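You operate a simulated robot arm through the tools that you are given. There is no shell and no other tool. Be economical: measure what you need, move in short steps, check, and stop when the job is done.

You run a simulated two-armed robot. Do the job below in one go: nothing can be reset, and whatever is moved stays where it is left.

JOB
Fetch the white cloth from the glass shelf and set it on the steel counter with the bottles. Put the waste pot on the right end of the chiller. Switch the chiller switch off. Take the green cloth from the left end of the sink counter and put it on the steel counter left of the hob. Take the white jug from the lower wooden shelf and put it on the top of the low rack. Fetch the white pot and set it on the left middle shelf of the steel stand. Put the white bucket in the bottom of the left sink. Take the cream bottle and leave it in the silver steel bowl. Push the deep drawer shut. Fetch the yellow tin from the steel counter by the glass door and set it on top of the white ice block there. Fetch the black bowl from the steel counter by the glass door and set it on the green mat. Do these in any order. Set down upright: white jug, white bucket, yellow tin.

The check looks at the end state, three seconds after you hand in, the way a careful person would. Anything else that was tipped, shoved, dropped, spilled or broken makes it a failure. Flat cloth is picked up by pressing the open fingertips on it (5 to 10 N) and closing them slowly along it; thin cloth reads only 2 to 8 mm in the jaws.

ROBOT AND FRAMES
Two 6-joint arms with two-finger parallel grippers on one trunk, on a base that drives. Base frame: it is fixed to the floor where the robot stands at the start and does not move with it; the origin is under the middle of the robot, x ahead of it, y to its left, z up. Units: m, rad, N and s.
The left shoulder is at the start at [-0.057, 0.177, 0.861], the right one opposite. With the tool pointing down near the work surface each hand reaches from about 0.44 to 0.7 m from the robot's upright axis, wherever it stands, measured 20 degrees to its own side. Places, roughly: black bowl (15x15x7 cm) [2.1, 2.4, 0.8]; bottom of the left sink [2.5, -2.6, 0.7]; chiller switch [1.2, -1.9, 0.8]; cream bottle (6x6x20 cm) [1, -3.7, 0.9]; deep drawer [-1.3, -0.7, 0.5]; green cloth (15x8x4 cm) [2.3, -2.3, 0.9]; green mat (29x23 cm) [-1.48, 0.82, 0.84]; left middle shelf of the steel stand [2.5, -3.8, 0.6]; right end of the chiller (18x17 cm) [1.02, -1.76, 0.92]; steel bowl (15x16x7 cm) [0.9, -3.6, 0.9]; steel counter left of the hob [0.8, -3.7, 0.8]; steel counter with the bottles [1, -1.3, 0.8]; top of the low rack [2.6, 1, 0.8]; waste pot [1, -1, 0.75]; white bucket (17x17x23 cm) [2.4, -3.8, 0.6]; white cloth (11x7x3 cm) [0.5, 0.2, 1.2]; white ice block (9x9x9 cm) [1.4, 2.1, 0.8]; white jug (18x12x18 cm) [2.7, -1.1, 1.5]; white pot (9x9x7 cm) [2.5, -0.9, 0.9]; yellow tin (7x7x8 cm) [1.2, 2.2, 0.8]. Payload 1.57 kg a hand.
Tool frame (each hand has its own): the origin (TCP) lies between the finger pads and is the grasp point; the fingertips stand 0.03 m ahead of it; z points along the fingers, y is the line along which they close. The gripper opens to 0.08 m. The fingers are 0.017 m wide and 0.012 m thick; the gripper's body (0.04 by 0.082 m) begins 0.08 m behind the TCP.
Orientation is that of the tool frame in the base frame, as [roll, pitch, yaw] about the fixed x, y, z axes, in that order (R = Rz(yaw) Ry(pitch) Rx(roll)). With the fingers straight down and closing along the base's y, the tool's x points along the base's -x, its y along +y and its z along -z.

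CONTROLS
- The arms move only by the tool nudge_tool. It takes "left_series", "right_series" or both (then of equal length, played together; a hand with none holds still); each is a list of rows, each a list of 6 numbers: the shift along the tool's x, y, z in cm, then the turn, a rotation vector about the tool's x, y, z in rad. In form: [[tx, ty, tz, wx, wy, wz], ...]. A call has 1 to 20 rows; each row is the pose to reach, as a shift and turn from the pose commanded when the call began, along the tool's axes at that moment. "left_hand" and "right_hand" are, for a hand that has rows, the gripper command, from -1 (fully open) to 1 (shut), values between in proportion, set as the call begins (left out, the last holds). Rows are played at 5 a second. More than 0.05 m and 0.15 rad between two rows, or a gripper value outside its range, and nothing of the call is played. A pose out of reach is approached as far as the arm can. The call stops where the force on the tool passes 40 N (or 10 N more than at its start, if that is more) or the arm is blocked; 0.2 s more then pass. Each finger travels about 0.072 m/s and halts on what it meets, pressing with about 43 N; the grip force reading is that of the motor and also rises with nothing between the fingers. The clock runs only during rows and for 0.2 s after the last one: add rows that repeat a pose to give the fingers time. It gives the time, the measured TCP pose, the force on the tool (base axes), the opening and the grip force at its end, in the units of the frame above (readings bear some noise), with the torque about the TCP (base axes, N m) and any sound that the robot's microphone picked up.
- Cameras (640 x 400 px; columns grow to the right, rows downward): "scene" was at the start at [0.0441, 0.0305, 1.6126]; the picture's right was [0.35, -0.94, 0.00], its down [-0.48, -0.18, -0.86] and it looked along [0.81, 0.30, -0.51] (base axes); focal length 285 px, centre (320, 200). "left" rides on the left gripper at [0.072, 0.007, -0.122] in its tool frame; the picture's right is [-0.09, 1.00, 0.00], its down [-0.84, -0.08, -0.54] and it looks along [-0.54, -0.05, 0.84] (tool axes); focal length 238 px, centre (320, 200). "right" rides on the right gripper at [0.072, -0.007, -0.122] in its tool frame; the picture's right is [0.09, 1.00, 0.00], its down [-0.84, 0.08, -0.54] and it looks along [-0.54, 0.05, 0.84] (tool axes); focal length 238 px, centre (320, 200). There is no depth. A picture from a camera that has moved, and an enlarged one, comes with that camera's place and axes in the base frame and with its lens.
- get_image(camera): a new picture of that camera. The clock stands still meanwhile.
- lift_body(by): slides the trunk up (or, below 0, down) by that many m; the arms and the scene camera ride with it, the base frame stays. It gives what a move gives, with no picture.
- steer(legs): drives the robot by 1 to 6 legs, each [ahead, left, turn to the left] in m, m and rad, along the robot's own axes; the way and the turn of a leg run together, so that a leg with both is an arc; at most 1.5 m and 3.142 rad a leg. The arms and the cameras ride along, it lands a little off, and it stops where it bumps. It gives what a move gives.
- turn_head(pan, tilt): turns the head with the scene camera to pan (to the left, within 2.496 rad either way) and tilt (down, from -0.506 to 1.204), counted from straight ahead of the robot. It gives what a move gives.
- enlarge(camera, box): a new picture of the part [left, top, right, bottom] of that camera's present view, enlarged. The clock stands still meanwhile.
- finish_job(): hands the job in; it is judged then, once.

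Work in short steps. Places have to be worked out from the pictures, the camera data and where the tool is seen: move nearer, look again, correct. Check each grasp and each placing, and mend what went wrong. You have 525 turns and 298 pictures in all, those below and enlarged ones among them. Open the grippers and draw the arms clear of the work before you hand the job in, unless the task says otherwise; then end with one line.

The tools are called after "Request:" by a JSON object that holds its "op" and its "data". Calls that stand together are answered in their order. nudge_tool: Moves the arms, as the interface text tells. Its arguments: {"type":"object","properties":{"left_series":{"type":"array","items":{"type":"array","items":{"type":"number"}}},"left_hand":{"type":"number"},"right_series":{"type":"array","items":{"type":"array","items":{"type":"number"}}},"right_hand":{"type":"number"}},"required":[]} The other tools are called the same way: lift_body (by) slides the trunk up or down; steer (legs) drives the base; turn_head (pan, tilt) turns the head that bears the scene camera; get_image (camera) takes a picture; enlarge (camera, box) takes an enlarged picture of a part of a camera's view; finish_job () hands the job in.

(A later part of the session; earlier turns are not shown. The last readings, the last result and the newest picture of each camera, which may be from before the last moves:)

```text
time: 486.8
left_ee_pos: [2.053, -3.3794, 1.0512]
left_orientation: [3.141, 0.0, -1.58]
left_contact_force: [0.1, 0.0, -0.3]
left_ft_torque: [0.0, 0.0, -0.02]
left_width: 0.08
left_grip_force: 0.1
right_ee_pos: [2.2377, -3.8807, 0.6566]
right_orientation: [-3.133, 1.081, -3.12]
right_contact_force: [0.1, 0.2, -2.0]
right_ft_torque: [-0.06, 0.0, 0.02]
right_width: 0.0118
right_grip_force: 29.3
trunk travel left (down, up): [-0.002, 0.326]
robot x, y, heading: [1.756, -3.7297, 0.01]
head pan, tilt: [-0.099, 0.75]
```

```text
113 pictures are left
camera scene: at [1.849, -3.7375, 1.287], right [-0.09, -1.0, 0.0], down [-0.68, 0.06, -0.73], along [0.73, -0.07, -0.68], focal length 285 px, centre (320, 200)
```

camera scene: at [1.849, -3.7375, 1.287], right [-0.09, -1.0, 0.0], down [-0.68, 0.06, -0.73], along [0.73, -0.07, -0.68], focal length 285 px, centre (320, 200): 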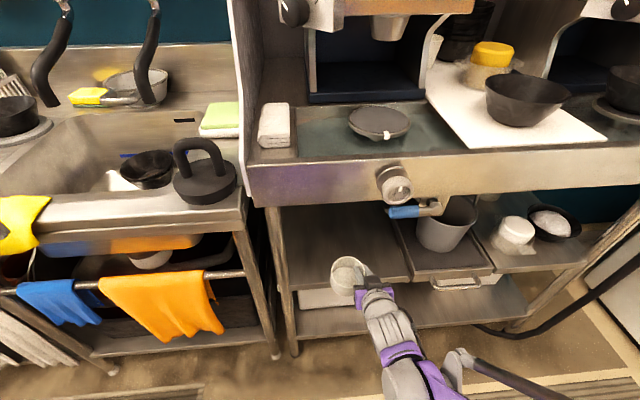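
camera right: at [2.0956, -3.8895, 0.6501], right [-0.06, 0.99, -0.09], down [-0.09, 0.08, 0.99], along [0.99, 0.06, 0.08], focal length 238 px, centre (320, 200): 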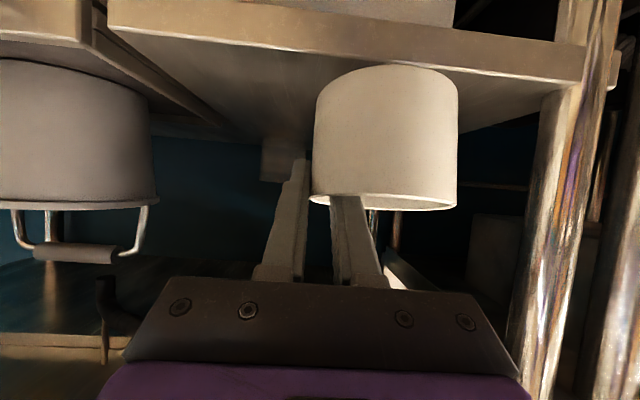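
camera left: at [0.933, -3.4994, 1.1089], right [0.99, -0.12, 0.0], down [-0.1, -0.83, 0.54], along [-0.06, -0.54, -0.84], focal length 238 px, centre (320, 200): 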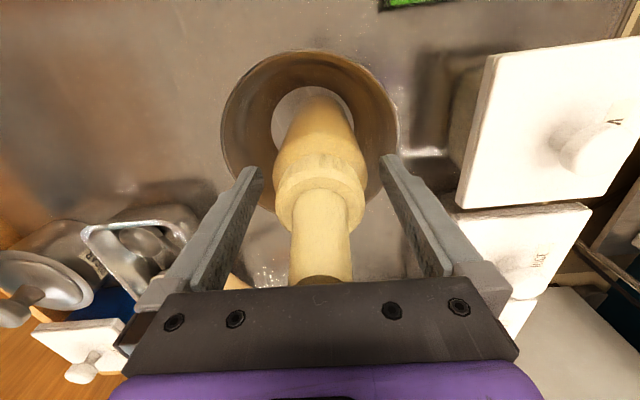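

Pot is ~4 cm above shelf level and clear of the leg. Drive 10 cm more, then reach 6 cm.

Request:
{"op": "steer", "data": {"legs": [[0.1, 0, 0]]}}

Request:
{"op": "nudge_tool", "data": {"right_series": [[-1, 0, 2, 0, 0, 0], [-2, 0, 4, 0, 0, 0], [-2.8, 0, 5.3, 0, 0, 0], [-2.8, 0, 5.3, 0, 0, 0]]}}

Request:
{"op": "get_image", "data": {"camera": "right"}}

Request:
{"op": "get_image", "data": {"camera": "scene"}}

```text
time: 487.9
left_ee_pos: [2.1496, -3.378, 1.0513]
left_orientation: [3.139, 0.001, -1.578]
left_contact_force: [0.2, -0.1, 0.3]
left_ft_torque: [0.01, 0.06, 0.04]
left_width: 0.0798
left_grip_force: 0.1
right_ee_pos: [2.335, -3.879, 0.6565]
right_orientation: [-3.133, 1.081, -3.117]
right_contact_force: [-0.4, 0.4, -1.7]
right_ft_torque: [-0.11, 0.05, -0.02]
right_width: 0.0123
right_grip_force: 29.0
trunk travel left (down, up): [-0.002, 0.326]
robot x, y, heading: [1.8527, -3.7302, 0.015]
head pan, tilt: [-0.099, 0.75]
```

```text
time: 488.9
left_ee_pos: [2.1485, -3.3774, 1.0519]
left_orientation: [-3.14, 0.001, -1.58]
left_contact_force: [-0.9, -0.4, 0.6]
left_ft_torque: [-0.01, -0.01, 0.02]
left_width: 0.0801
left_grip_force: 0.1
right_ee_pos: [2.3973, -3.8785, 0.6562]
right_orientation: [-3.133, 1.082, -3.121]
right_contact_force: [0.2, 0.4, -3.3]
right_ft_torque: [-0.08, 0.03, -0.02]
right_width: 0.0121
right_grip_force: 29.5
trunk travel left (down, up): [-0.002, 0.326]
robot x, y, heading: [1.8519, -3.7291, 0.015]
head pan, tilt: [-0.099, 0.75]
```

```text
112 pictures are left
camera right: at [2.2537, -3.8872, 0.6499], right [-0.06, 0.99, -0.09], down [-0.09, 0.08, 0.99], along [0.99, 0.07, 0.08], focal length 238 px, centre (320, 200)
```

right: 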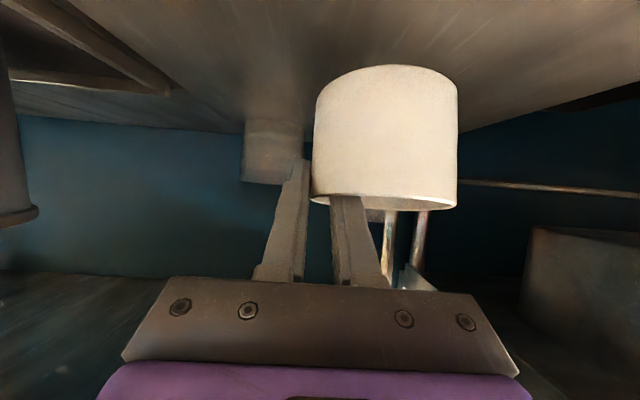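

```text
111 pictures are left
camera scene: at [1.9459, -3.7362, 1.2871], right [-0.09, -1.0, 0.0], down [-0.68, 0.06, -0.73], along [0.73, -0.06, -0.68], focal length 285 px, centre (320, 200)
```

scene: 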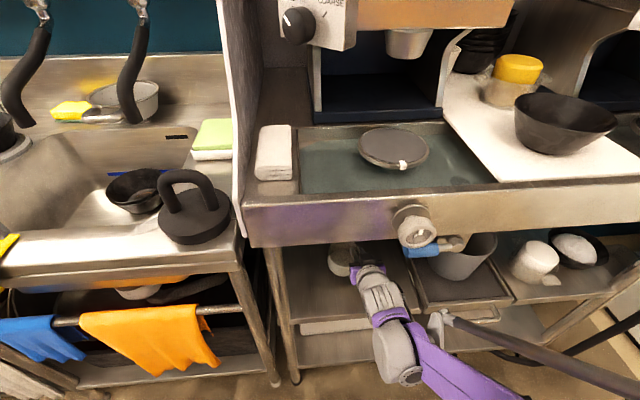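

Over the shelf. Lower in steps to contact.

Request:
{"op": "nudge_tool", "data": {"right_series": [[0.88, 0, 0.47, 0, 0, 0], [1.77, 0, 0.94, 0, 0, 0], [2.2, 0, 1.17, 0, 0, 0]]}}

Request:
{"op": "nudge_tool", "data": {"right_series": [[0.44, 0, 0.23, 0, 0, 0], [0.88, 0, 0.47, 0, 0, 0], [1.32, 0, 0.7, 0, 0, 0]]}}

Request:
{"op": "get_image", "data": {"camera": "right"}}

```text
time: 489.7
left_ee_pos: [2.1502, -3.3775, 1.051]
left_orientation: [-3.141, 0.0, -1.58]
left_contact_force: [-0.7, -0.7, -0.1]
left_ft_torque: [0.0, -0.01, 0.02]
left_width: 0.0799
left_grip_force: 0.0
right_ee_pos: [2.396, -3.8781, 0.6308]
right_orientation: [-3.133, 1.082, -3.119]
right_contact_force: [1.0, 1.1, -1.9]
right_ft_torque: [-0.07, 0.01, -0.02]
right_width: 0.0122
right_grip_force: 29.0
trunk travel left (down, up): [-0.002, 0.326]
robot x, y, heading: [1.8532, -3.7243, 0.013]
head pan, tilt: [-0.099, 0.75]
```

```text
time: 490.5
left_ee_pos: [2.1484, -3.3774, 1.0521]
left_orientation: [-3.14, 0.002, -1.58]
left_contact_force: [0.5, 0.5, 0.0]
left_ft_torque: [0.0, -0.01, 0.01]
left_width: 0.08
left_grip_force: 0.1
right_ee_pos: [2.3953, -3.8791, 0.6212]
right_orientation: [-3.136, 1.095, -3.12]
right_contact_force: [-4.9, -0.7, 15.9]
right_ft_torque: [0.23, 0.74, 0.1]
right_width: 0.0127
right_grip_force: 29.9
trunk travel left (down, up): [-0.002, 0.326]
robot x, y, heading: [1.8519, -3.7287, 0.011]
head pan, tilt: [-0.099, 0.75]
stopped in row 3 (right hand): the force on the tool passed its limit at 52 N (the readings are from after the stop); the commanded pose is now the measured one
```

```text
110 pictures are left
camera right: at [2.2539, -3.888, 0.6145], right [-0.06, 0.99, -0.08], down [-0.1, 0.08, 0.99], along [0.99, 0.07, 0.09], focal length 238 px, centre (320, 200)
```

right: 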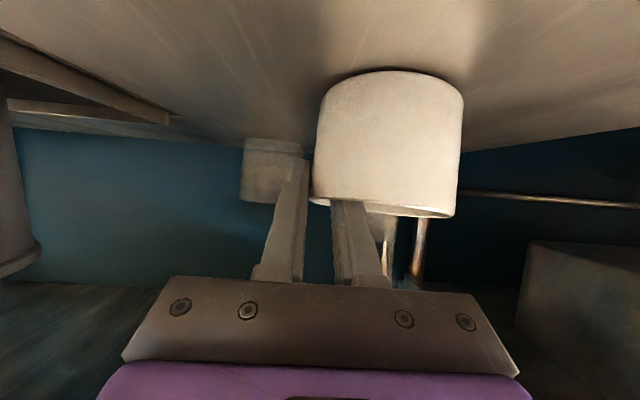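

Contact made. Ease slightly and open to 4.4 cm.

Request:
{"op": "nudge_tool", "data": {"right_series": [[-0.18, 0, -0.1, 0, 0, 0]]}}

Request:
{"op": "nudge_tool", "data": {"right_hand": -0.1, "right_series": [[0, 0, 0, 0, 0, 0], [0, 0, 0, 0, 0, 0], [0, 0, 0, 0, 0, 0]]}}

Request:
{"op": "get_image", "data": {"camera": "right"}}

```text
time: 490.9
left_ee_pos: [2.15, -3.3767, 1.0519]
left_orientation: [-3.14, 0.003, -1.578]
left_contact_force: [0.1, 0.6, -0.3]
left_ft_torque: [0.02, -0.04, -0.04]
left_width: 0.0799
left_grip_force: 0.1
right_ee_pos: [2.3977, -3.8775, 0.6225]
right_orientation: [-3.134, 1.092, -3.118]
right_contact_force: [-0.5, 0.9, 0.3]
right_ft_torque: [0.1, 0.1, -0.02]
right_width: 0.0126
right_grip_force: 29.8
trunk travel left (down, up): [-0.002, 0.326]
robot x, y, heading: [1.8536, -3.7313, 0.013]
head pan, tilt: [-0.099, 0.75]
```

```text
time: 491.7
left_ee_pos: [2.148, -3.3775, 1.0527]
left_orientation: [3.141, 0.003, -1.581]
left_contact_force: [0.3, 0.2, -0.2]
left_ft_torque: [0.03, 0.01, 0.02]
left_width: 0.0798
left_grip_force: 0.0
right_ee_pos: [2.3968, -3.8782, 0.6226]
right_orientation: [-3.136, 1.092, -3.119]
right_contact_force: [-0.2, 0.3, 0.1]
right_ft_torque: [0.01, -0.02, 0.0]
right_width: 0.0438
right_grip_force: 0.0
trunk travel left (down, up): [-0.002, 0.326]
robot x, y, heading: [1.8551, -3.7292, 0.015]
head pan, tilt: [-0.099, 0.75]
```

```text
109 pictures are left
camera right: at [2.2548, -3.8883, 0.6155], right [-0.06, 0.99, -0.08], down [-0.1, 0.08, 0.99], along [0.99, 0.07, 0.09], focal length 238 px, centre (320, 200)
```

right: 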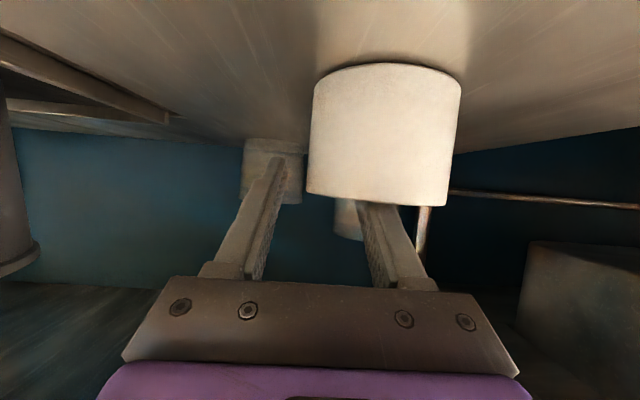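

Pot stands level on the shelf. Back out along the finger axis, then drive back.

Request:
{"op": "nudge_tool", "data": {"right_series": [[0, 0, -3, 0, 0, 0], [0, 0, -6, 0, 0, 0], [0, 0, -9, 0, 0, 0]]}}

Request:
{"op": "get_image", "data": {"camera": "right"}}

Request:
{"op": "steer", "data": {"legs": [[-0.25, 0, -0.012]]}}

Request:
{"op": "enlarge", "data": {"camera": "scene", "box": [200, 100, 440, 250]}}

```text
time: 492.5
left_ee_pos: [2.1487, -3.3783, 1.0515]
left_orientation: [3.14, 0.001, -1.58]
left_contact_force: [-0.3, 0.7, 0.0]
left_ft_torque: [-0.03, -0.01, 0.01]
left_width: 0.08
left_grip_force: 0.0
right_ee_pos: [2.315, -3.8796, 0.6646]
right_orientation: [-3.135, 1.092, -3.12]
right_contact_force: [-0.3, 0.3, 0.1]
right_ft_torque: [-0.01, 0.0, 0.02]
right_width: 0.0445
right_grip_force: 0.1
trunk travel left (down, up): [-0.002, 0.326]
robot x, y, heading: [1.853, -3.7259, 0.015]
head pan, tilt: [-0.099, 0.75]
```

```text
108 pictures are left
camera right: at [2.1736, -3.8894, 0.6566], right [-0.06, 0.99, -0.08], down [-0.1, 0.08, 0.99], along [0.99, 0.07, 0.09], focal length 238 px, centre (320, 200)
```

right: 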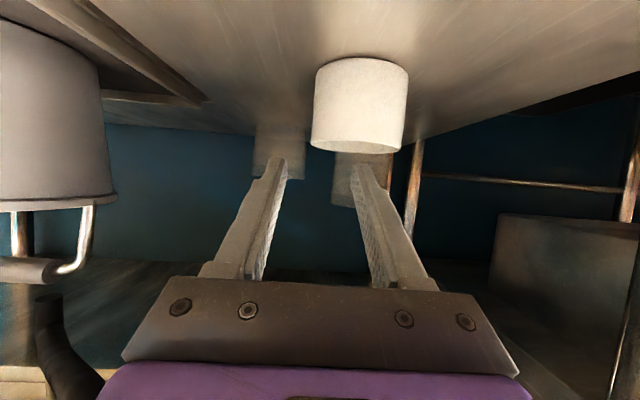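

```text
time: 494.3
left_ee_pos: [1.904, -3.3831, 1.0515]
left_orientation: [-3.141, 0.001, -1.593]
left_contact_force: [0.4, -0.5, 0.6]
left_ft_torque: [0.04, -0.02, 0.0]
left_width: 0.0801
left_grip_force: 0.2
right_ee_pos: [2.0632, -3.8876, 0.6639]
right_orientation: [-3.135, 1.09, -3.132]
right_contact_force: [-0.1, 0.0, -0.5]
right_ft_torque: [-0.03, 0.02, -0.02]
right_width: 0.0439
right_grip_force: 0.0
trunk travel left (down, up): [-0.002, 0.326]
robot x, y, heading: [1.6037, -3.7295, -0.006]
head pan, tilt: [-0.099, 0.75]
```

```text
2.67 times, centred on (320, 175) of scene
camera zoom: at [1.6946, -3.7389, 1.2871], right [-0.1, -0.99, 0.0], down [-0.68, 0.07, -0.73], along [0.73, -0.07, -0.68], focal length 760 px, centre (320, 267)
```

zoom: 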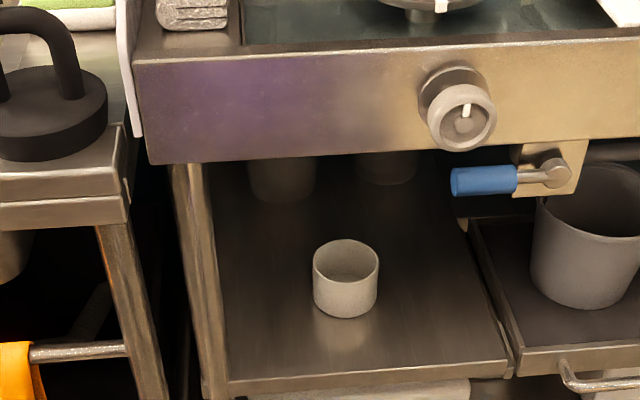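

White pot is on the left middle shelf. Last: the jug. Raise the trunk fully and drive back along the aisle to y≈-1.08.

Request:
{"op": "lift_body", "data": {"by": 0.325}}

Request:
{"op": "steer", "data": {"legs": [[0, 1.4, 0], [0, 1.24, 0]]}}

Request:
{"op": "turn_head", "data": {"pan": -0.15, "tilt": 0.1}}

Request:
{"op": "get_image", "data": {"camera": "scene"}}

Request:
{"op": "enlarge", "data": {"camera": "scene", "box": [240, 120, 440, 245]}}

```text
time: 497.5
left_ee_pos: [1.9035, -3.3828, 1.3766]
left_orientation: [-3.141, 0.002, -1.594]
left_contact_force: [0.0, 0.3, 0.4]
left_ft_torque: [0.0, 0.02, 0.03]
left_width: 0.0799
left_grip_force: 0.0
right_ee_pos: [2.0628, -3.8861, 0.9886]
right_orientation: [-3.134, 1.09, -3.134]
right_contact_force: [0.2, -0.6, 0.1]
right_ft_torque: [-0.01, -0.02, 0.03]
right_width: 0.044
right_grip_force: 0.0
trunk travel left (down, up): [-0.327, 0.001]
robot x, y, heading: [1.6018, -3.7281, -0.0]
head pan, tilt: [-0.099, 0.75]
```

```text
time: 520.9
left_ee_pos: [2.0132, -0.7397, 1.3764]
left_orientation: [-3.14, 0.001, -1.656]
left_contact_force: [-0.1, 0.4, 0.0]
left_ft_torque: [0.0, -0.01, 0.0]
left_width: 0.08
left_grip_force: 0.1
right_ee_pos: [2.1414, -1.2544, 0.9896]
right_orientation: [-3.133, 1.09, 3.086]
right_contact_force: [0.0, 0.2, 0.0]
right_ft_torque: [0.0, -0.01, -0.02]
right_width: 0.0441
right_grip_force: 0.0
trunk travel left (down, up): [-0.327, 0.001]
robot x, y, heading: [1.6905, -1.0651, -0.066]
head pan, tilt: [-0.099, 0.75]
```

```text
time: 521.9
left_ee_pos: [2.0143, -0.7407, 1.376]
left_orientation: [-3.141, 0.001, -1.657]
left_contact_force: [-0.4, 0.2, 0.6]
left_ft_torque: [-0.01, 0.01, 0.02]
left_width: 0.08
left_grip_force: 0.2
right_ee_pos: [2.141, -1.2532, 0.989]
right_orientation: [-3.134, 1.092, 3.087]
right_contact_force: [-0.4, 0.1, -0.5]
right_ft_torque: [0.0, 0.01, -0.01]
right_width: 0.0441
right_grip_force: 0.1
trunk travel left (down, up): [-0.327, 0.001]
robot x, y, heading: [1.6923, -1.0678, -0.057]
head pan, tilt: [-0.15, 0.099]
```

```text
106 pictures are left
camera scene: at [1.7382, -1.0853, 1.6773], right [-0.21, -0.98, 0.0], down [-0.1, 0.02, -0.99], along [0.97, -0.21, -0.1], focal length 285 px, centre (320, 200)
```

scene: 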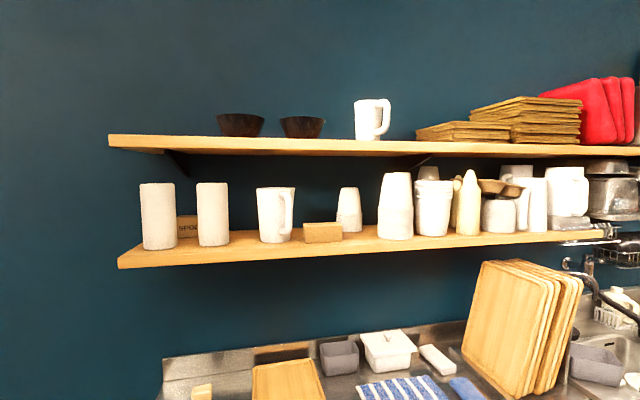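

```text
3.20 times, centred on (340, 182) of scene
camera zoom: at [1.7382, -1.0853, 1.6773], right [-0.21, -0.98, 0.0], down [-0.1, 0.02, -0.99], along [0.97, -0.21, -0.1], focal length 912 px, centre (256, 256)
```

zoom: 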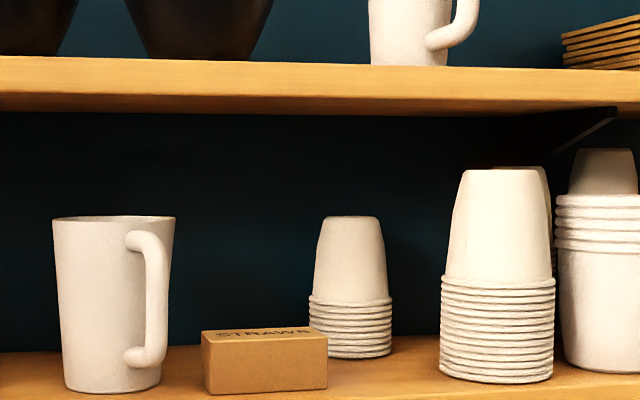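

Jug is at about (2.69,-1.14), base z≈1.45; its handle points toward me and slightly right, bar ≈(2.606,-1.18), z 1.50–1.59. I raise the right hand while pitching it to 15° above level.

Request:
{"op": "nudge_tool", "data": {"right_hand": -1, "right_series": [[-3.3, 0, -1.8, 0, -0.094, 0], [-6.6, 0, -3.5, 0, -0.188, 0], [-9.9, 0, -5.3, 0, -0.281, 0], [-13.2, 0, -7, 0, -0.375, 0], [-16.5, 0, -8.8, 0, -0.469, 0], [-19.8, 0, -10.5, 0, -0.562, 0], [-23.1, 0, -12.3, 0, -0.656, 0], [-26.4, 0, -14, 0, -0.75, 0], [-26.4, 0, -14, 0, -0.75, 0]]}}

Request:
{"op": "steer", "data": {"legs": [[0, 0, 0.057]]}}

Request:
{"op": "get_image", "data": {"camera": "right"}}

```text
time: 523.9
left_ee_pos: [2.0131, -0.7407, 1.3759]
left_orientation: [3.14, -0.001, -1.658]
left_contact_force: [0.3, -0.2, 0.1]
left_ft_torque: [0.02, -0.03, -0.02]
left_width: 0.0802
left_grip_force: 0.1
right_ee_pos: [2.1374, -1.2481, 1.2879]
right_orientation: [-0.007, 1.301, -0.072]
right_contact_force: [0.2, -0.1, 0.3]
right_ft_torque: [-0.01, 0.0, 0.0]
right_width: 0.0801
right_grip_force: 0.0
trunk travel left (down, up): [-0.327, 0.001]
robot x, y, heading: [1.6873, -1.0728, -0.067]
head pan, tilt: [-0.15, 0.099]
```

```text
time: 524.7
left_ee_pos: [1.9935, -0.724, 1.3766]
left_orientation: [3.14, 0.001, -1.6]
left_contact_force: [0.6, 0.1, -0.1]
left_ft_torque: [-0.01, -0.01, -0.02]
left_width: 0.0798
left_grip_force: 0.0
right_ee_pos: [2.1472, -1.2231, 1.2878]
right_orientation: [-0.005, 1.302, -0.016]
right_contact_force: [0.0, 0.3, 0.1]
right_ft_torque: [0.02, 0.01, 0.0]
right_width: 0.0799
right_grip_force: 0.1
trunk travel left (down, up): [-0.327, 0.001]
robot x, y, heading: [1.688, -1.0721, -0.01]
head pan, tilt: [-0.15, 0.099]
```

```text
104 pictures are left
camera right: at [2.0469, -1.2298, 1.1855], right [0.04, 1.0, -0.09], down [-0.74, 0.09, 0.66], along [0.67, 0.04, 0.74], focal length 238 px, centre (320, 200)
```

right: 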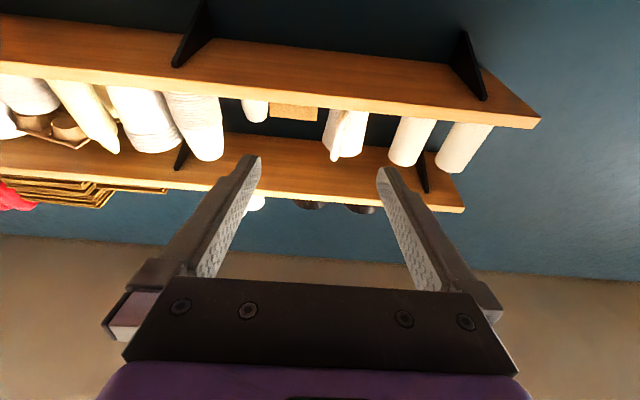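

Drive 0.27 m nearer and raise the hand to z≈1.51 with a 20° yaw toward the jug.

Request:
{"op": "steer", "data": {"legs": [[0.27, 0, 0]]}}

Request:
{"op": "nudge_tool", "data": {"right_series": [[-3.5, 0, 1, -0.056, 0, 0.0155], [-7, 0, 2, -0.112, 0, 0.031], [-10.6, 0, 3, -0.168, 0, 0.0465], [-14.1, 0, 3.9, -0.225, 0, 0.062], [-17.7, 0, 4.9, -0.281, 0, 0.0775], [-21.2, 0, 5.9, -0.337, 0, 0.093], [-21.2, 0, 5.9, -0.337, 0, 0.093]]}}

Request:
{"op": "get_image", "data": {"camera": "right"}}

Request:
{"op": "turn_head", "data": {"pan": -0.15, "tilt": 0.15}}

Request:
{"op": "get_image", "data": {"camera": "scene"}}

```text
time: 526.6
left_ee_pos: [2.2627, -0.7273, 1.3764]
left_orientation: [-3.141, 0.002, -1.6]
left_contact_force: [-0.9, 0.7, 0.2]
left_ft_torque: [0.03, 0.0, 0.0]
left_width: 0.0801
left_grip_force: 0.0
right_ee_pos: [2.4122, -1.2285, 1.2869]
right_orientation: [-0.005, 1.303, -0.022]
right_contact_force: [-0.6, 0.5, 0.1]
right_ft_torque: [-0.03, 0.0, 0.0]
right_width: 0.0799
right_grip_force: 0.0
trunk travel left (down, up): [-0.327, 0.001]
robot x, y, heading: [1.9552, -1.0717, -0.012]
head pan, tilt: [-0.15, 0.099]
```

```text
time: 528.2
left_ee_pos: [2.2619, -0.7251, 1.3764]
left_orientation: [-3.141, 0.002, -1.602]
left_contact_force: [0.4, -0.5, -0.4]
left_ft_torque: [-0.01, -0.03, -0.01]
left_width: 0.0799
left_grip_force: 0.2
right_ee_pos: [2.3913, -1.1258, 1.4971]
right_orientation: [0.61, 1.261, 0.857]
right_contact_force: [-0.4, 0.2, -0.4]
right_ft_torque: [0.03, 0.0, 0.0]
right_width: 0.0802
right_grip_force: 0.0
right hand out of reach, approached as far as the arm can: row 1, 2, 3, 4, 5, 6, 7
trunk travel left (down, up): [-0.327, 0.001]
robot x, y, heading: [1.9567, -1.0701, -0.005]
head pan, tilt: [-0.15, 0.099]
```

```text
103 pictures are left
camera right: at [2.291, -1.1424, 1.3967], right [-0.24, 0.97, 0.09], down [-0.7, -0.24, 0.67], along [0.67, 0.1, 0.73], focal length 238 px, centre (320, 200)
```

right: 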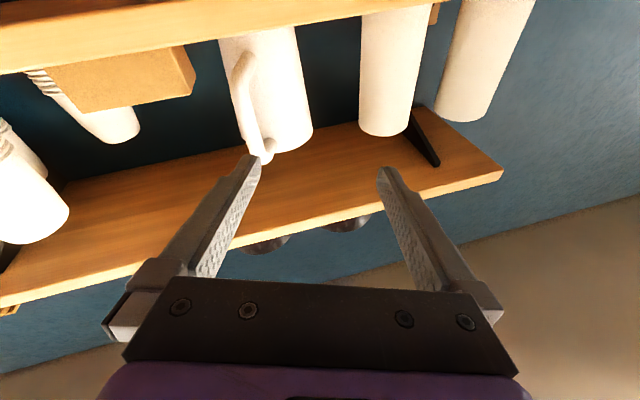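

```text
time: 528.9
left_ee_pos: [2.2624, -0.7256, 1.377]
left_orientation: [3.141, 0.002, -1.601]
left_contact_force: [-0.6, -0.2, -0.3]
left_ft_torque: [0.02, -0.01, 0.03]
left_width: 0.0801
left_grip_force: 0.1
right_ee_pos: [2.3906, -1.1256, 1.4966]
right_orientation: [0.611, 1.26, 0.859]
right_contact_force: [0.1, 0.1, 0.0]
right_ft_torque: [0.01, -0.01, 0.01]
right_width: 0.0802
right_grip_force: 0.2
trunk travel left (down, up): [-0.327, 0.001]
robot x, y, heading: [1.953, -1.0713, -0.011]
head pan, tilt: [-0.15, 0.15]
```

```text
102 pictures are left
camera scene: at [2.0069, -1.0856, 1.6727], right [-0.16, -0.99, 0.0], down [-0.15, 0.02, -0.99], along [0.98, -0.16, -0.15], focal length 285 px, centre (320, 200)
```

scene: 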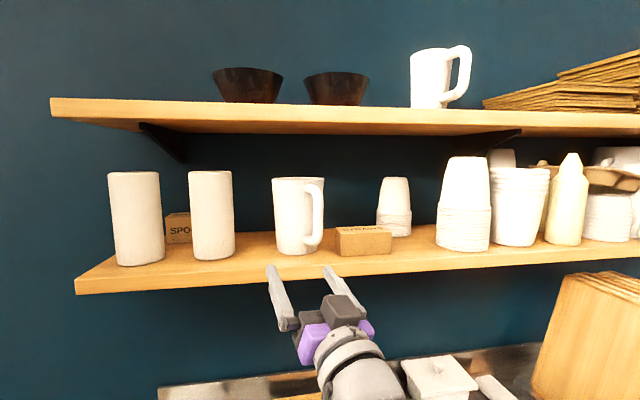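

The arm reports a reach limit here. I probe small moves: 3 cm forward along the fingers.

Request:
{"op": "nudge_tool", "data": {"right_series": [[0, 0, 3, 0, 0, 0], [0, 0, 3, 0, 0, 0]]}}

Request:
{"op": "nudge_tool", "data": {"right_series": [[-3, 0, 0, 0, 0, 0], [-3, 0, 0, 0, 0, 0]]}}

```text
time: 529.5
left_ee_pos: [2.2616, -0.7268, 1.3764]
left_orientation: [3.141, 0.001, -1.602]
left_contact_force: [-0.3, -0.4, -0.2]
left_ft_torque: [-0.01, 0.0, 0.01]
left_width: 0.0802
left_grip_force: 0.0
right_ee_pos: [2.418, -1.1206, 1.5061]
right_orientation: [0.611, 1.261, 0.855]
right_contact_force: [0.6, -0.2, 0.7]
right_ft_torque: [-0.01, 0.01, 0.01]
right_width: 0.0798
right_grip_force: 0.1
trunk travel left (down, up): [-0.327, 0.001]
robot x, y, heading: [1.9589, -1.0661, -0.008]
head pan, tilt: [-0.15, 0.15]
```

```text
time: 530.1
left_ee_pos: [2.2618, -0.7258, 1.3768]
left_orientation: [3.141, 0.002, -1.602]
left_contact_force: [-0.8, 0.3, 0.5]
left_ft_torque: [0.0, 0.0, 0.0]
left_width: 0.0799
left_grip_force: 0.0
right_ee_pos: [2.4121, -1.1238, 1.5358]
right_orientation: [0.612, 1.262, 0.854]
right_contact_force: [-0.6, 0.0, 0.9]
right_ft_torque: [-0.01, 0.0, -0.02]
right_width: 0.0799
right_grip_force: 0.0
right hand out of reach, approached as far as the arm can: row 1, 2
trunk travel left (down, up): [-0.327, 0.001]
robot x, y, heading: [1.9601, -1.0681, -0.007]
head pan, tilt: [-0.15, 0.15]
```

It does get there (z 1.536). Now measure the handle from both cameras.

Request:
{"op": "get_image", "data": {"camera": "right"}}

Request:
{"op": "enlarge", "data": {"camera": "scene", "box": [230, 150, 390, 250]}}

```text
101 pictures are left
camera right: at [2.3108, -1.1393, 1.4352], right [-0.24, 0.97, 0.09], down [-0.7, -0.23, 0.68], along [0.67, 0.1, 0.73], focal length 238 px, centre (320, 200)
```

right: 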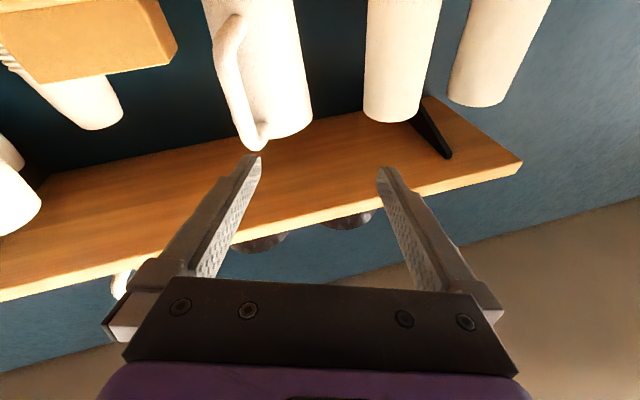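

```text
4.00 times, centred on (310, 200) of scene
camera zoom: at [2.0069, -1.0856, 1.6727], right [-0.16, -0.99, 0.0], down [-0.15, 0.02, -0.99], along [0.98, -0.16, -0.15], focal length 1140 px, centre (360, 200)
```

zoom: 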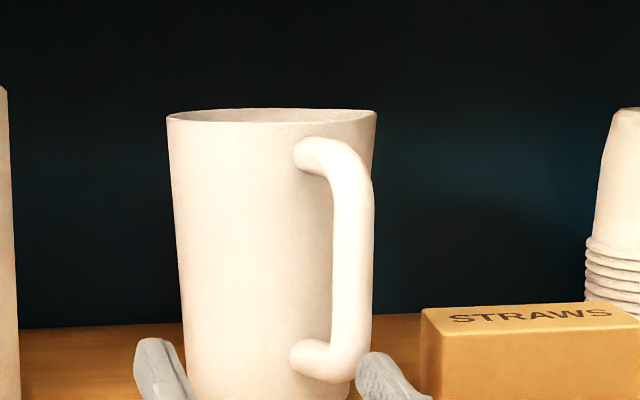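

Handle bar mid: (2.626,-1.181,1.547). I level the jaw roll, half-open, then drive 12 cm forward and 6 cm right.

Request:
{"op": "nudge_tool", "data": {"right_hand": -0.2, "right_series": [[0, 0, 0, 0, 0, 0.09], [0, 0, 0, 0, 0, 0.18], [0, 0, 0, 0, 0, 0.18]]}}

Request:
{"op": "steer", "data": {"legs": [[0.11, -0.058, 0]]}}

Request:
{"op": "get_image", "data": {"camera": "right"}}

Request:
{"op": "get_image", "data": {"camera": "scene"}}

```text
time: 530.9
left_ee_pos: [2.2626, -0.726, 1.376]
left_orientation: [-3.141, 0.002, -1.603]
left_contact_force: [0.4, 0.2, -0.3]
left_ft_torque: [-0.02, -0.02, 0.02]
left_width: 0.08
left_grip_force: 0.1
right_ee_pos: [2.4057, -1.1094, 1.5363]
right_orientation: [0.947, 1.133, 1.209]
right_contact_force: [0.3, -0.7, -0.2]
right_ft_torque: [-0.01, -0.02, -0.02]
right_width: 0.0481
right_grip_force: 0.0
right hand out of reach, approached as far as the arm can: row 1, 2, 3
trunk travel left (down, up): [-0.327, 0.001]
robot x, y, heading: [1.9596, -1.0678, -0.007]
head pan, tilt: [-0.15, 0.15]
```

```text
time: 532.1
left_ee_pos: [2.3704, -0.7838, 1.3758]
left_orientation: [-3.141, 0.002, -1.602]
left_contact_force: [-0.7, 0.0, 0.7]
left_ft_torque: [0.0, 0.02, -0.01]
left_width: 0.0801
left_grip_force: 0.0
right_ee_pos: [2.5128, -1.1655, 1.5366]
right_orientation: [0.945, 1.132, 1.208]
right_contact_force: [0.2, -0.4, -0.1]
right_ft_torque: [0.01, 0.02, -0.04]
right_width: 0.0481
right_grip_force: 0.1
trunk travel left (down, up): [-0.327, 0.001]
robot x, y, heading: [2.0623, -1.1283, -0.006]
head pan, tilt: [-0.15, 0.15]
```

```text
99 pictures are left
camera right: at [2.409, -1.17, 1.4379], right [-0.27, 0.93, 0.26], down [-0.66, -0.38, 0.65], along [0.7, 0.01, 0.71], focal length 238 px, centre (320, 200)
```

right: 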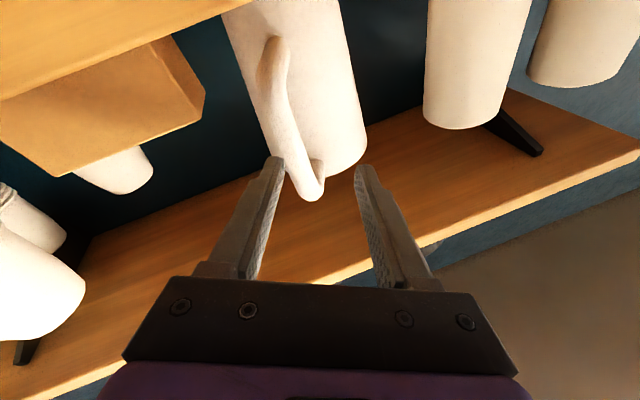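

```text
98 pictures are left
camera scene: at [2.1139, -1.1434, 1.6725], right [-0.16, -0.99, 0.0], down [-0.15, 0.02, -0.99], along [0.98, -0.16, -0.15], focal length 285 px, centre (320, 200)
```

scene: 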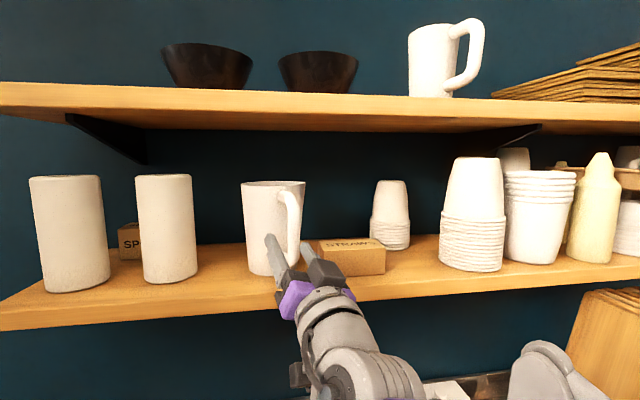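

The roll went the wrong way; correct by -0.27 about the finger axis.

Request:
{"op": "nudge_tool", "data": {"right_series": [[0, 0, 0, 0, 0, -0.1], [0, 0, 0, 0, 0, -0.2], [0, 0, 0, 0, 0, -0.27], [0, 0, 0, 0, 0, -0.27]]}}

Request:
{"op": "get_image", "data": {"camera": "right"}}

Request:
{"op": "enlarge", "data": {"camera": "scene", "box": [220, 150, 420, 275]}}

```text
time: 533.1
left_ee_pos: [2.37, -0.7842, 1.3757]
left_orientation: [3.142, 0.003, -1.603]
left_contact_force: [-0.6, -0.4, -0.3]
left_ft_torque: [0.02, 0.03, 0.04]
left_width: 0.0802
left_grip_force: 0.0
right_ee_pos: [2.5132, -1.1669, 1.5362]
right_orientation: [0.342, 1.304, 0.571]
right_contact_force: [-0.2, -0.9, 0.0]
right_ft_torque: [0.0, -0.03, 0.0]
right_width: 0.0479
right_grip_force: 0.0
trunk travel left (down, up): [-0.327, 0.001]
robot x, y, heading: [2.0627, -1.1354, -0.013]
head pan, tilt: [-0.15, 0.15]
```

```text
97 pictures are left
camera right: at [2.415, -1.1891, 1.4358], right [-0.22, 0.98, 0.0], down [-0.72, -0.16, 0.68], along [0.66, 0.15, 0.73], focal length 238 px, centre (320, 200)
```

right: 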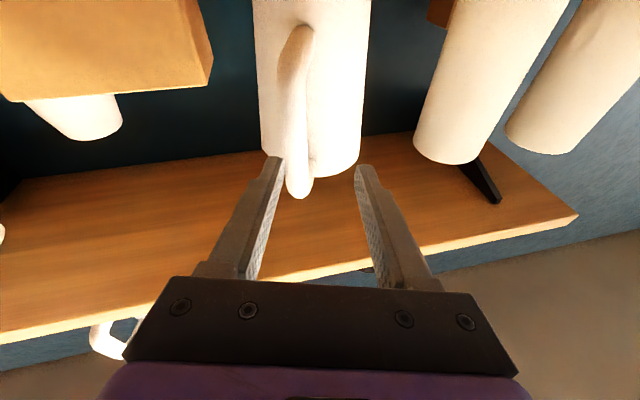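

```text
3.20 times, centred on (320, 212) of scene
camera zoom: at [2.1151, -1.1439, 1.6727], right [-0.16, -0.99, 0.0], down [-0.15, 0.02, -0.99], along [0.98, -0.16, -0.15], focal length 912 px, centre (320, 160)
```

zoom: 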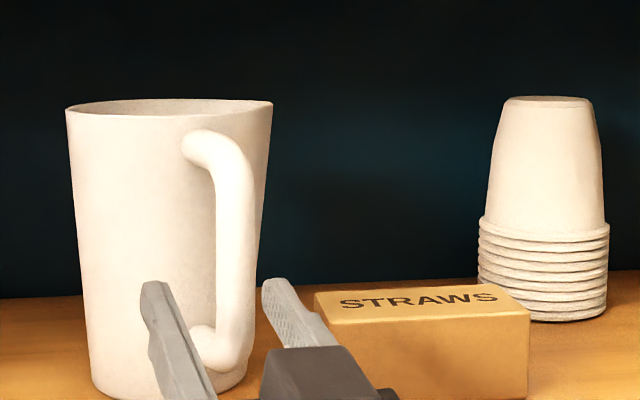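

Level now. Shift 2.8 cm right to line up with the bar and advance half way; check.

Request:
{"op": "nudge_tool", "data": {"right_series": [[0, -1.4, 0, 0, 0, 0], [0.2, -2.85, 0, 0, 0, 0], [0.3, -2.85, 3, 0, 0, 0], [0.3, -2.85, 5.5, 0, 0, 0], [0.3, -2.85, 5.5, 0, 0, 0]]}}

Request:
{"op": "get_image", "data": {"camera": "right"}}

Request:
{"op": "enlarge", "data": {"camera": "scene", "box": [220, 150, 420, 275]}}

```text
time: 534.3
left_ee_pos: [2.3705, -0.7843, 1.3774]
left_orientation: [-3.142, 0.001, -1.603]
left_contact_force: [-0.3, 0.3, 0.7]
left_ft_torque: [0.02, -0.01, -0.05]
left_width: 0.0799
left_grip_force: 0.1
right_ee_pos: [2.5494, -1.176, 1.5388]
right_orientation: [0.352, 1.303, 0.576]
right_contact_force: [-0.7, 0.2, -0.1]
right_ft_torque: [0.0, 0.04, -0.01]
right_width: 0.0482
right_grip_force: 0.1
right hand out of reach, approached as far as the arm can: row 2, 3, 4, 5
trunk travel left (down, up): [-0.327, 0.001]
robot x, y, heading: [2.0657, -1.1262, -0.012]
head pan, tilt: [-0.15, 0.15]
```

```text
95 pictures are left
camera right: at [2.4504, -1.1975, 1.4394], right [-0.21, 0.98, 0.0], down [-0.72, -0.15, 0.68], along [0.67, 0.14, 0.73], focal length 238 px, centre (320, 200)
```

right: 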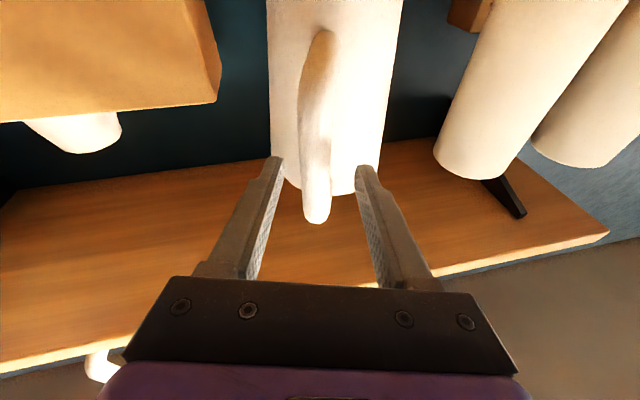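

```text
3.20 times, centred on (320, 212) of scene
camera zoom: at [2.1156, -1.144, 1.6727], right [-0.16, -0.99, 0.0], down [-0.15, 0.02, -0.99], along [0.98, -0.16, -0.15], focal length 912 px, centre (320, 160)
```

zoom: 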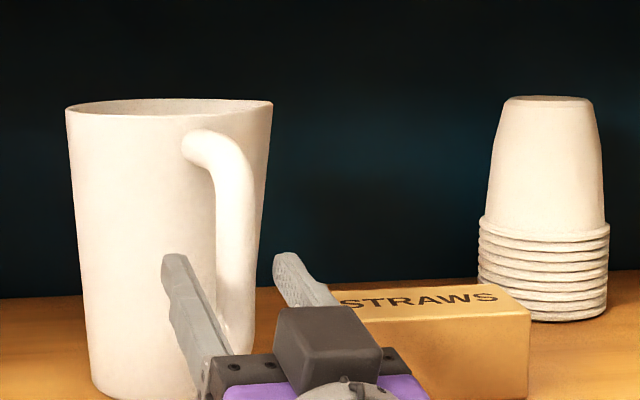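

The bar lies between the fingers. The arm is at its limit, so I drive forward 7 cm to bring the bar into the jaws.

Request:
{"op": "steer", "data": {"legs": [[0.04, 0, 0]]}}

Request:
{"op": "steer", "data": {"legs": [[0.03, 0, 0]]}}

Request:
{"op": "get_image", "data": {"camera": "right"}}

Request:
{"op": "enlarge", "data": {"camera": "scene", "box": [200, 150, 400, 275]}}

```text
time: 535.2
left_ee_pos: [2.4038, -0.7859, 1.3765]
left_orientation: [3.141, 0.001, -1.601]
left_contact_force: [-0.3, 0.2, 0.0]
left_ft_torque: [0.01, -0.05, 0.02]
left_width: 0.0799
left_grip_force: 0.1
right_ee_pos: [2.5846, -1.1776, 1.5409]
right_orientation: [0.353, 1.303, 0.574]
right_contact_force: [-0.1, 0.0, 0.3]
right_ft_torque: [-0.02, 0.05, -0.02]
right_width: 0.0481
right_grip_force: 0.1
trunk travel left (down, up): [-0.327, 0.001]
robot x, y, heading: [2.1046, -1.1285, -0.012]
head pan, tilt: [-0.15, 0.15]
```

```text
time: 536.0
left_ee_pos: [2.4347, -0.7848, 1.3775]
left_orientation: [-3.14, 0.0, -1.602]
left_contact_force: [0.3, 0.1, 0.9]
left_ft_torque: [0.01, -0.04, 0.0]
left_width: 0.08
left_grip_force: 0.0
right_ee_pos: [2.6134, -1.1781, 1.5401]
right_orientation: [0.349, 1.301, 0.572]
right_contact_force: [-0.4, 0.0, 0.5]
right_ft_torque: [0.0, 0.01, 0.01]
right_width: 0.0481
right_grip_force: 0.0
trunk travel left (down, up): [-0.327, 0.001]
robot x, y, heading: [2.1346, -1.1277, -0.008]
head pan, tilt: [-0.15, 0.15]
```

```text
93 pictures are left
camera right: at [2.5143, -1.1984, 1.4396], right [-0.21, 0.98, 0.0], down [-0.72, -0.16, 0.68], along [0.66, 0.14, 0.73], focal length 238 px, centre (320, 200)
```

right: 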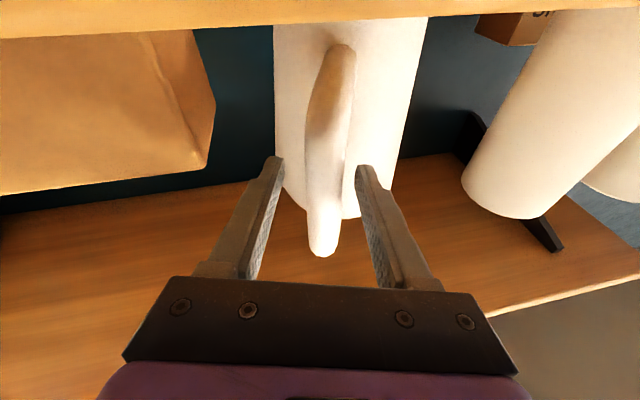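

```text
3.20 times, centred on (300, 212) of scene
camera zoom: at [2.1794, -1.1448, 1.6724], right [-0.16, -0.99, 0.0], down [-0.14, 0.02, -0.99], along [0.98, -0.16, -0.15], focal length 912 px, centre (384, 160)
```

zoom: 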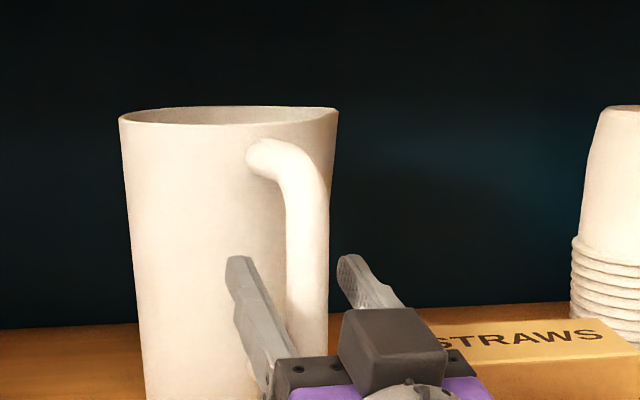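

Bar is between the pads (1.3 cm ahead of TCP). Close the grip.

Request:
{"op": "nudge_tool", "data": {"right_hand": 1, "right_series": [[0, 0, 0, 0, 0, 0], [0, 0, 0, 0, 0, 0], [0, 0, 0, 0, 0, 0], [0, 0, 0, 0, 0, 0]]}}

Request:
{"op": "get_image", "data": {"camera": "right"}}

Request:
{"op": "enlarge", "data": {"camera": "scene", "box": [200, 150, 400, 275]}}

```text
time: 537.0
left_ee_pos: [2.4382, -0.785, 1.3762]
left_orientation: [3.142, 0.0, -1.603]
left_contact_force: [0.4, 0.2, -0.3]
left_ft_torque: [-0.02, -0.02, 0.02]
left_width: 0.0803
left_grip_force: 0.0
right_ee_pos: [2.6177, -1.1775, 1.5411]
right_orientation: [0.351, 1.304, 0.575]
right_contact_force: [1.1, -0.1, 2.7]
right_ft_torque: [-0.09, -0.33, 0.02]
right_width: 0.02
right_grip_force: 34.0
trunk travel left (down, up): [-0.327, 0.001]
robot x, y, heading: [2.1346, -1.1321, -0.008]
head pan, tilt: [-0.15, 0.15]
```

```text
91 pictures are left
camera right: at [2.5183, -1.1984, 1.4396], right [-0.21, 0.98, 0.0], down [-0.72, -0.15, 0.68], along [0.66, 0.14, 0.73], focal length 238 px, centre (320, 200)
```

right: 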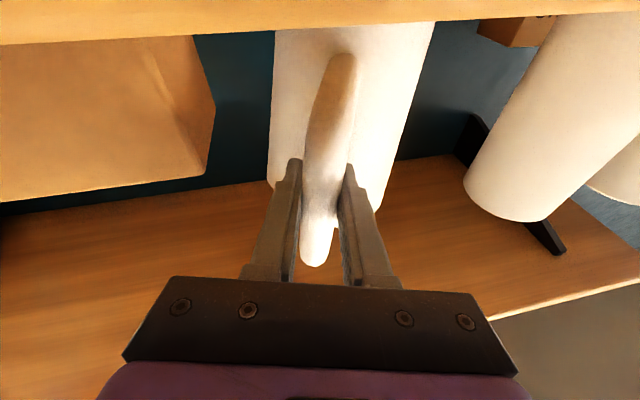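

```text
3.20 times, centred on (300, 212) of scene
camera zoom: at [2.1838, -1.1448, 1.6727], right [-0.16, -0.99, 0.0], down [-0.15, 0.02, -0.99], along [0.98, -0.16, -0.15], focal length 912 px, centre (384, 160)
```

zoom: 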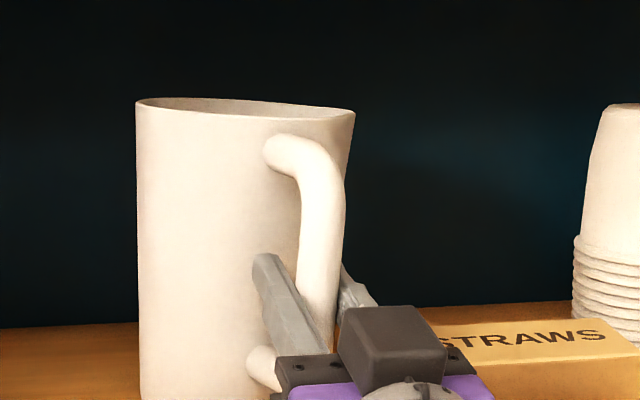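

Handle gripped (2 cm); the jug leaned a few degrees with it. Try to lift 2.5 cm.

Request:
{"op": "nudge_tool", "data": {"right_series": [[-1, 0.1, 0.25, 0, 0, 0], [-2, 0.2, 0.5, 0, 0, 0], [-2.5, 0.25, 0.6, 0, 0, 0], [-2.5, 0.25, 0.6, 0, 0, 0]]}}

Request:
{"op": "enlarge", "data": {"camera": "scene", "box": [200, 150, 400, 275]}}

```text
time: 538.0
left_ee_pos: [2.438, -0.7858, 1.3771]
left_orientation: [-3.141, 0.002, -1.601]
left_contact_force: [0.4, 0.5, 0.7]
left_ft_torque: [-0.01, -0.03, 0.01]
left_width: 0.0798
left_grip_force: 0.0
right_ee_pos: [2.6176, -1.1755, 1.5651]
right_orientation: [0.354, 1.304, 0.576]
right_contact_force: [-0.8, -0.6, -1.3]
right_ft_torque: [-0.06, 0.09, -0.03]
right_width: 0.0199
right_grip_force: 34.1
trunk travel left (down, up): [-0.327, 0.001]
robot x, y, heading: [2.132, -1.1308, -0.013]
head pan, tilt: [-0.15, 0.15]
```

```text
3.20 times, centred on (300, 212) of scene
camera zoom: at [2.184, -1.1447, 1.6727], right [-0.16, -0.99, 0.0], down [-0.15, 0.02, -0.99], along [0.98, -0.16, -0.15], focal length 912 px, centre (384, 160)
```

zoom: 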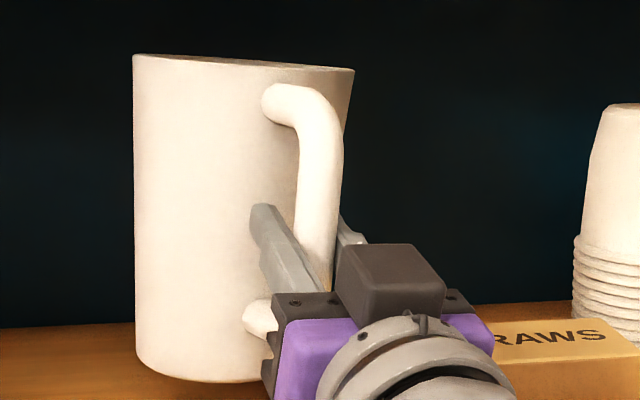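

Lifted. Back straight out, then lower the arm to a travel height.

Request:
{"op": "steer", "data": {"legs": [[-0.4, 0, 0]]}}

Request:
{"op": "nudge_tool", "data": {"right_series": [[3.9, -0.3, -1, 0, 0, 0], [7.7, -0.7, -2, 0, 0, 0], [11.6, -1, -3, 0, 0, 0], [15.4, -1.4, -4, 0, 0, 0], [15.4, -1.4, -4, 0, 0, 0]]}}

Request:
{"op": "turn_head", "data": {"pan": -0.15, "tilt": 0.4}}

Request:
{"op": "get_image", "data": {"camera": "scene"}}

```text
time: 540.5
left_ee_pos: [2.0443, -0.7819, 1.3771]
left_orientation: [3.141, 0.002, -1.602]
left_contact_force: [0.4, 0.2, 0.2]
left_ft_torque: [0.02, 0.01, -0.01]
left_width: 0.08
left_grip_force: 0.0
right_ee_pos: [2.223, -1.1727, 1.5657]
right_orientation: [0.355, 1.305, 0.577]
right_contact_force: [-0.6, -0.2, -0.4]
right_ft_torque: [-0.02, 0.08, 0.01]
right_width: 0.0198
right_grip_force: 34.3
trunk travel left (down, up): [-0.327, 0.001]
robot x, y, heading: [1.7371, -1.1246, -0.013]
head pan, tilt: [-0.15, 0.15]
```

```text
time: 541.7
left_ee_pos: [2.0432, -0.7801, 1.3772]
left_orientation: [3.141, 0.003, -1.602]
left_contact_force: [-1.1, 0.4, 0.1]
left_ft_torque: [0.0, 0.02, -0.01]
left_width: 0.0801
left_grip_force: 0.0
right_ee_pos: [2.2209, -1.1732, 1.406]
right_orientation: [0.357, 1.305, 0.576]
right_contact_force: [-0.1, 0.2, -1.1]
right_ft_torque: [-0.05, 0.12, 0.02]
right_width: 0.02
right_grip_force: 33.8
trunk travel left (down, up): [-0.327, 0.001]
robot x, y, heading: [1.7373, -1.1276, -0.009]
head pan, tilt: [-0.15, 0.15]
```

```text
time: 542.5
left_ee_pos: [2.0437, -0.7818, 1.3771]
left_orientation: [-3.14, 0.0, -1.602]
left_contact_force: [0.3, 0.1, 0.0]
left_ft_torque: [-0.01, -0.02, 0.0]
left_width: 0.0801
left_grip_force: 0.0
right_ee_pos: [2.2213, -1.1719, 1.406]
right_orientation: [0.358, 1.306, 0.577]
right_contact_force: [-0.7, 0.7, -1.4]
right_ft_torque: [-0.03, 0.06, -0.03]
right_width: 0.0199
right_grip_force: 33.8
trunk travel left (down, up): [-0.327, 0.001]
robot x, y, heading: [1.7391, -1.1268, -0.017]
head pan, tilt: [-0.15, 0.4]
```

```text
88 pictures are left
camera scene: at [1.7885, -1.1408, 1.6495], right [-0.16, -0.99, 0.0], down [-0.38, 0.06, -0.92], along [0.91, -0.15, -0.39], focal length 285 px, centre (320, 200)
```

scene: 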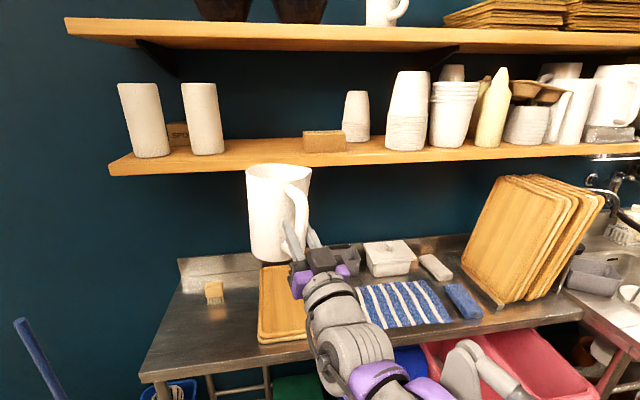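

The jug hangs upright. Strafe left ~2.1 m to the low rack.

Request:
{"op": "steer", "data": {"legs": [[0, 1.1, 0.01], [0, 1.0, 0]]}}

Request:
{"op": "turn_head", "data": {"pan": -0.05, "tilt": 0.65}}

Request:
{"op": "get_image", "data": {"camera": "scene"}}

Request:
{"op": "get_image", "data": {"camera": "left"}}

```text
time: 561.0
left_ee_pos: [2.0319, 1.3122, 1.3767]
left_orientation: [3.141, 0.001, -1.579]
left_contact_force: [-0.1, 0.3, 0.3]
left_ft_torque: [0.0, 0.01, 0.02]
left_width: 0.0802
left_grip_force: 0.1
right_ee_pos: [2.2182, 0.9248, 1.4063]
right_orientation: [0.358, 1.306, 0.599]
right_contact_force: [0.4, -0.2, -1.0]
right_ft_torque: [-0.04, 0.07, 0.03]
right_width: 0.0203
right_grip_force: 33.9
trunk travel left (down, up): [-0.327, 0.001]
robot x, y, heading: [1.7357, 0.9639, 0.005]
head pan, tilt: [-0.15, 0.4]
```

```text
time: 561.8
left_ee_pos: [2.0323, 1.3127, 1.3756]
left_orientation: [3.141, 0.001, -1.579]
left_contact_force: [0.3, 1.0, 0.3]
left_ft_torque: [0.01, -0.02, -0.01]
left_width: 0.0798
left_grip_force: 0.1
right_ee_pos: [2.2178, 0.9251, 1.4058]
right_orientation: [0.359, 1.306, 0.599]
right_contact_force: [0.1, 0.2, -0.6]
right_ft_torque: [-0.06, 0.07, -0.02]
right_width: 0.0197
right_grip_force: 34.3
trunk travel left (down, up): [-0.327, 0.001]
robot x, y, heading: [1.7353, 0.9645, 0.015]
head pan, tilt: [-0.051, 0.649]
```

```text
87 pictures are left
camera scene: at [1.7799, 0.9571, 1.627], right [-0.04, -1.0, 0.0], down [-0.6, 0.02, -0.8], along [0.8, -0.03, -0.6], focal length 285 px, centre (320, 200)
```

scene: 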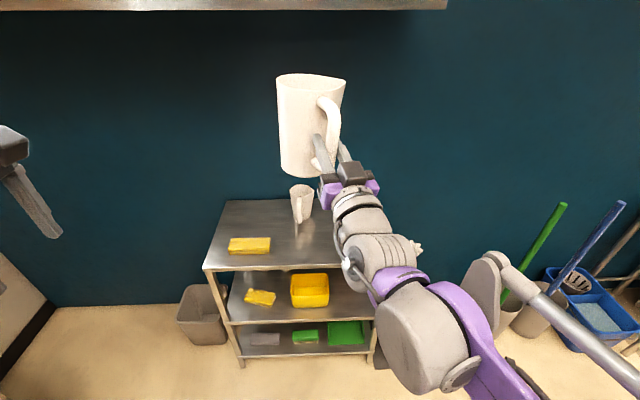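

```text
86 pictures are left
camera left: at [2.0252, 1.2401, 1.4973], right [-0.99, 0.1, 0.0], down [0.09, 0.83, 0.54], along [0.05, 0.54, -0.84], focal length 238 px, centre (320, 200)
```

left: 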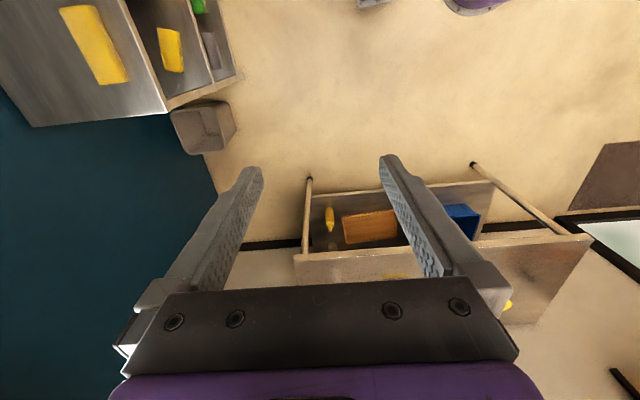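

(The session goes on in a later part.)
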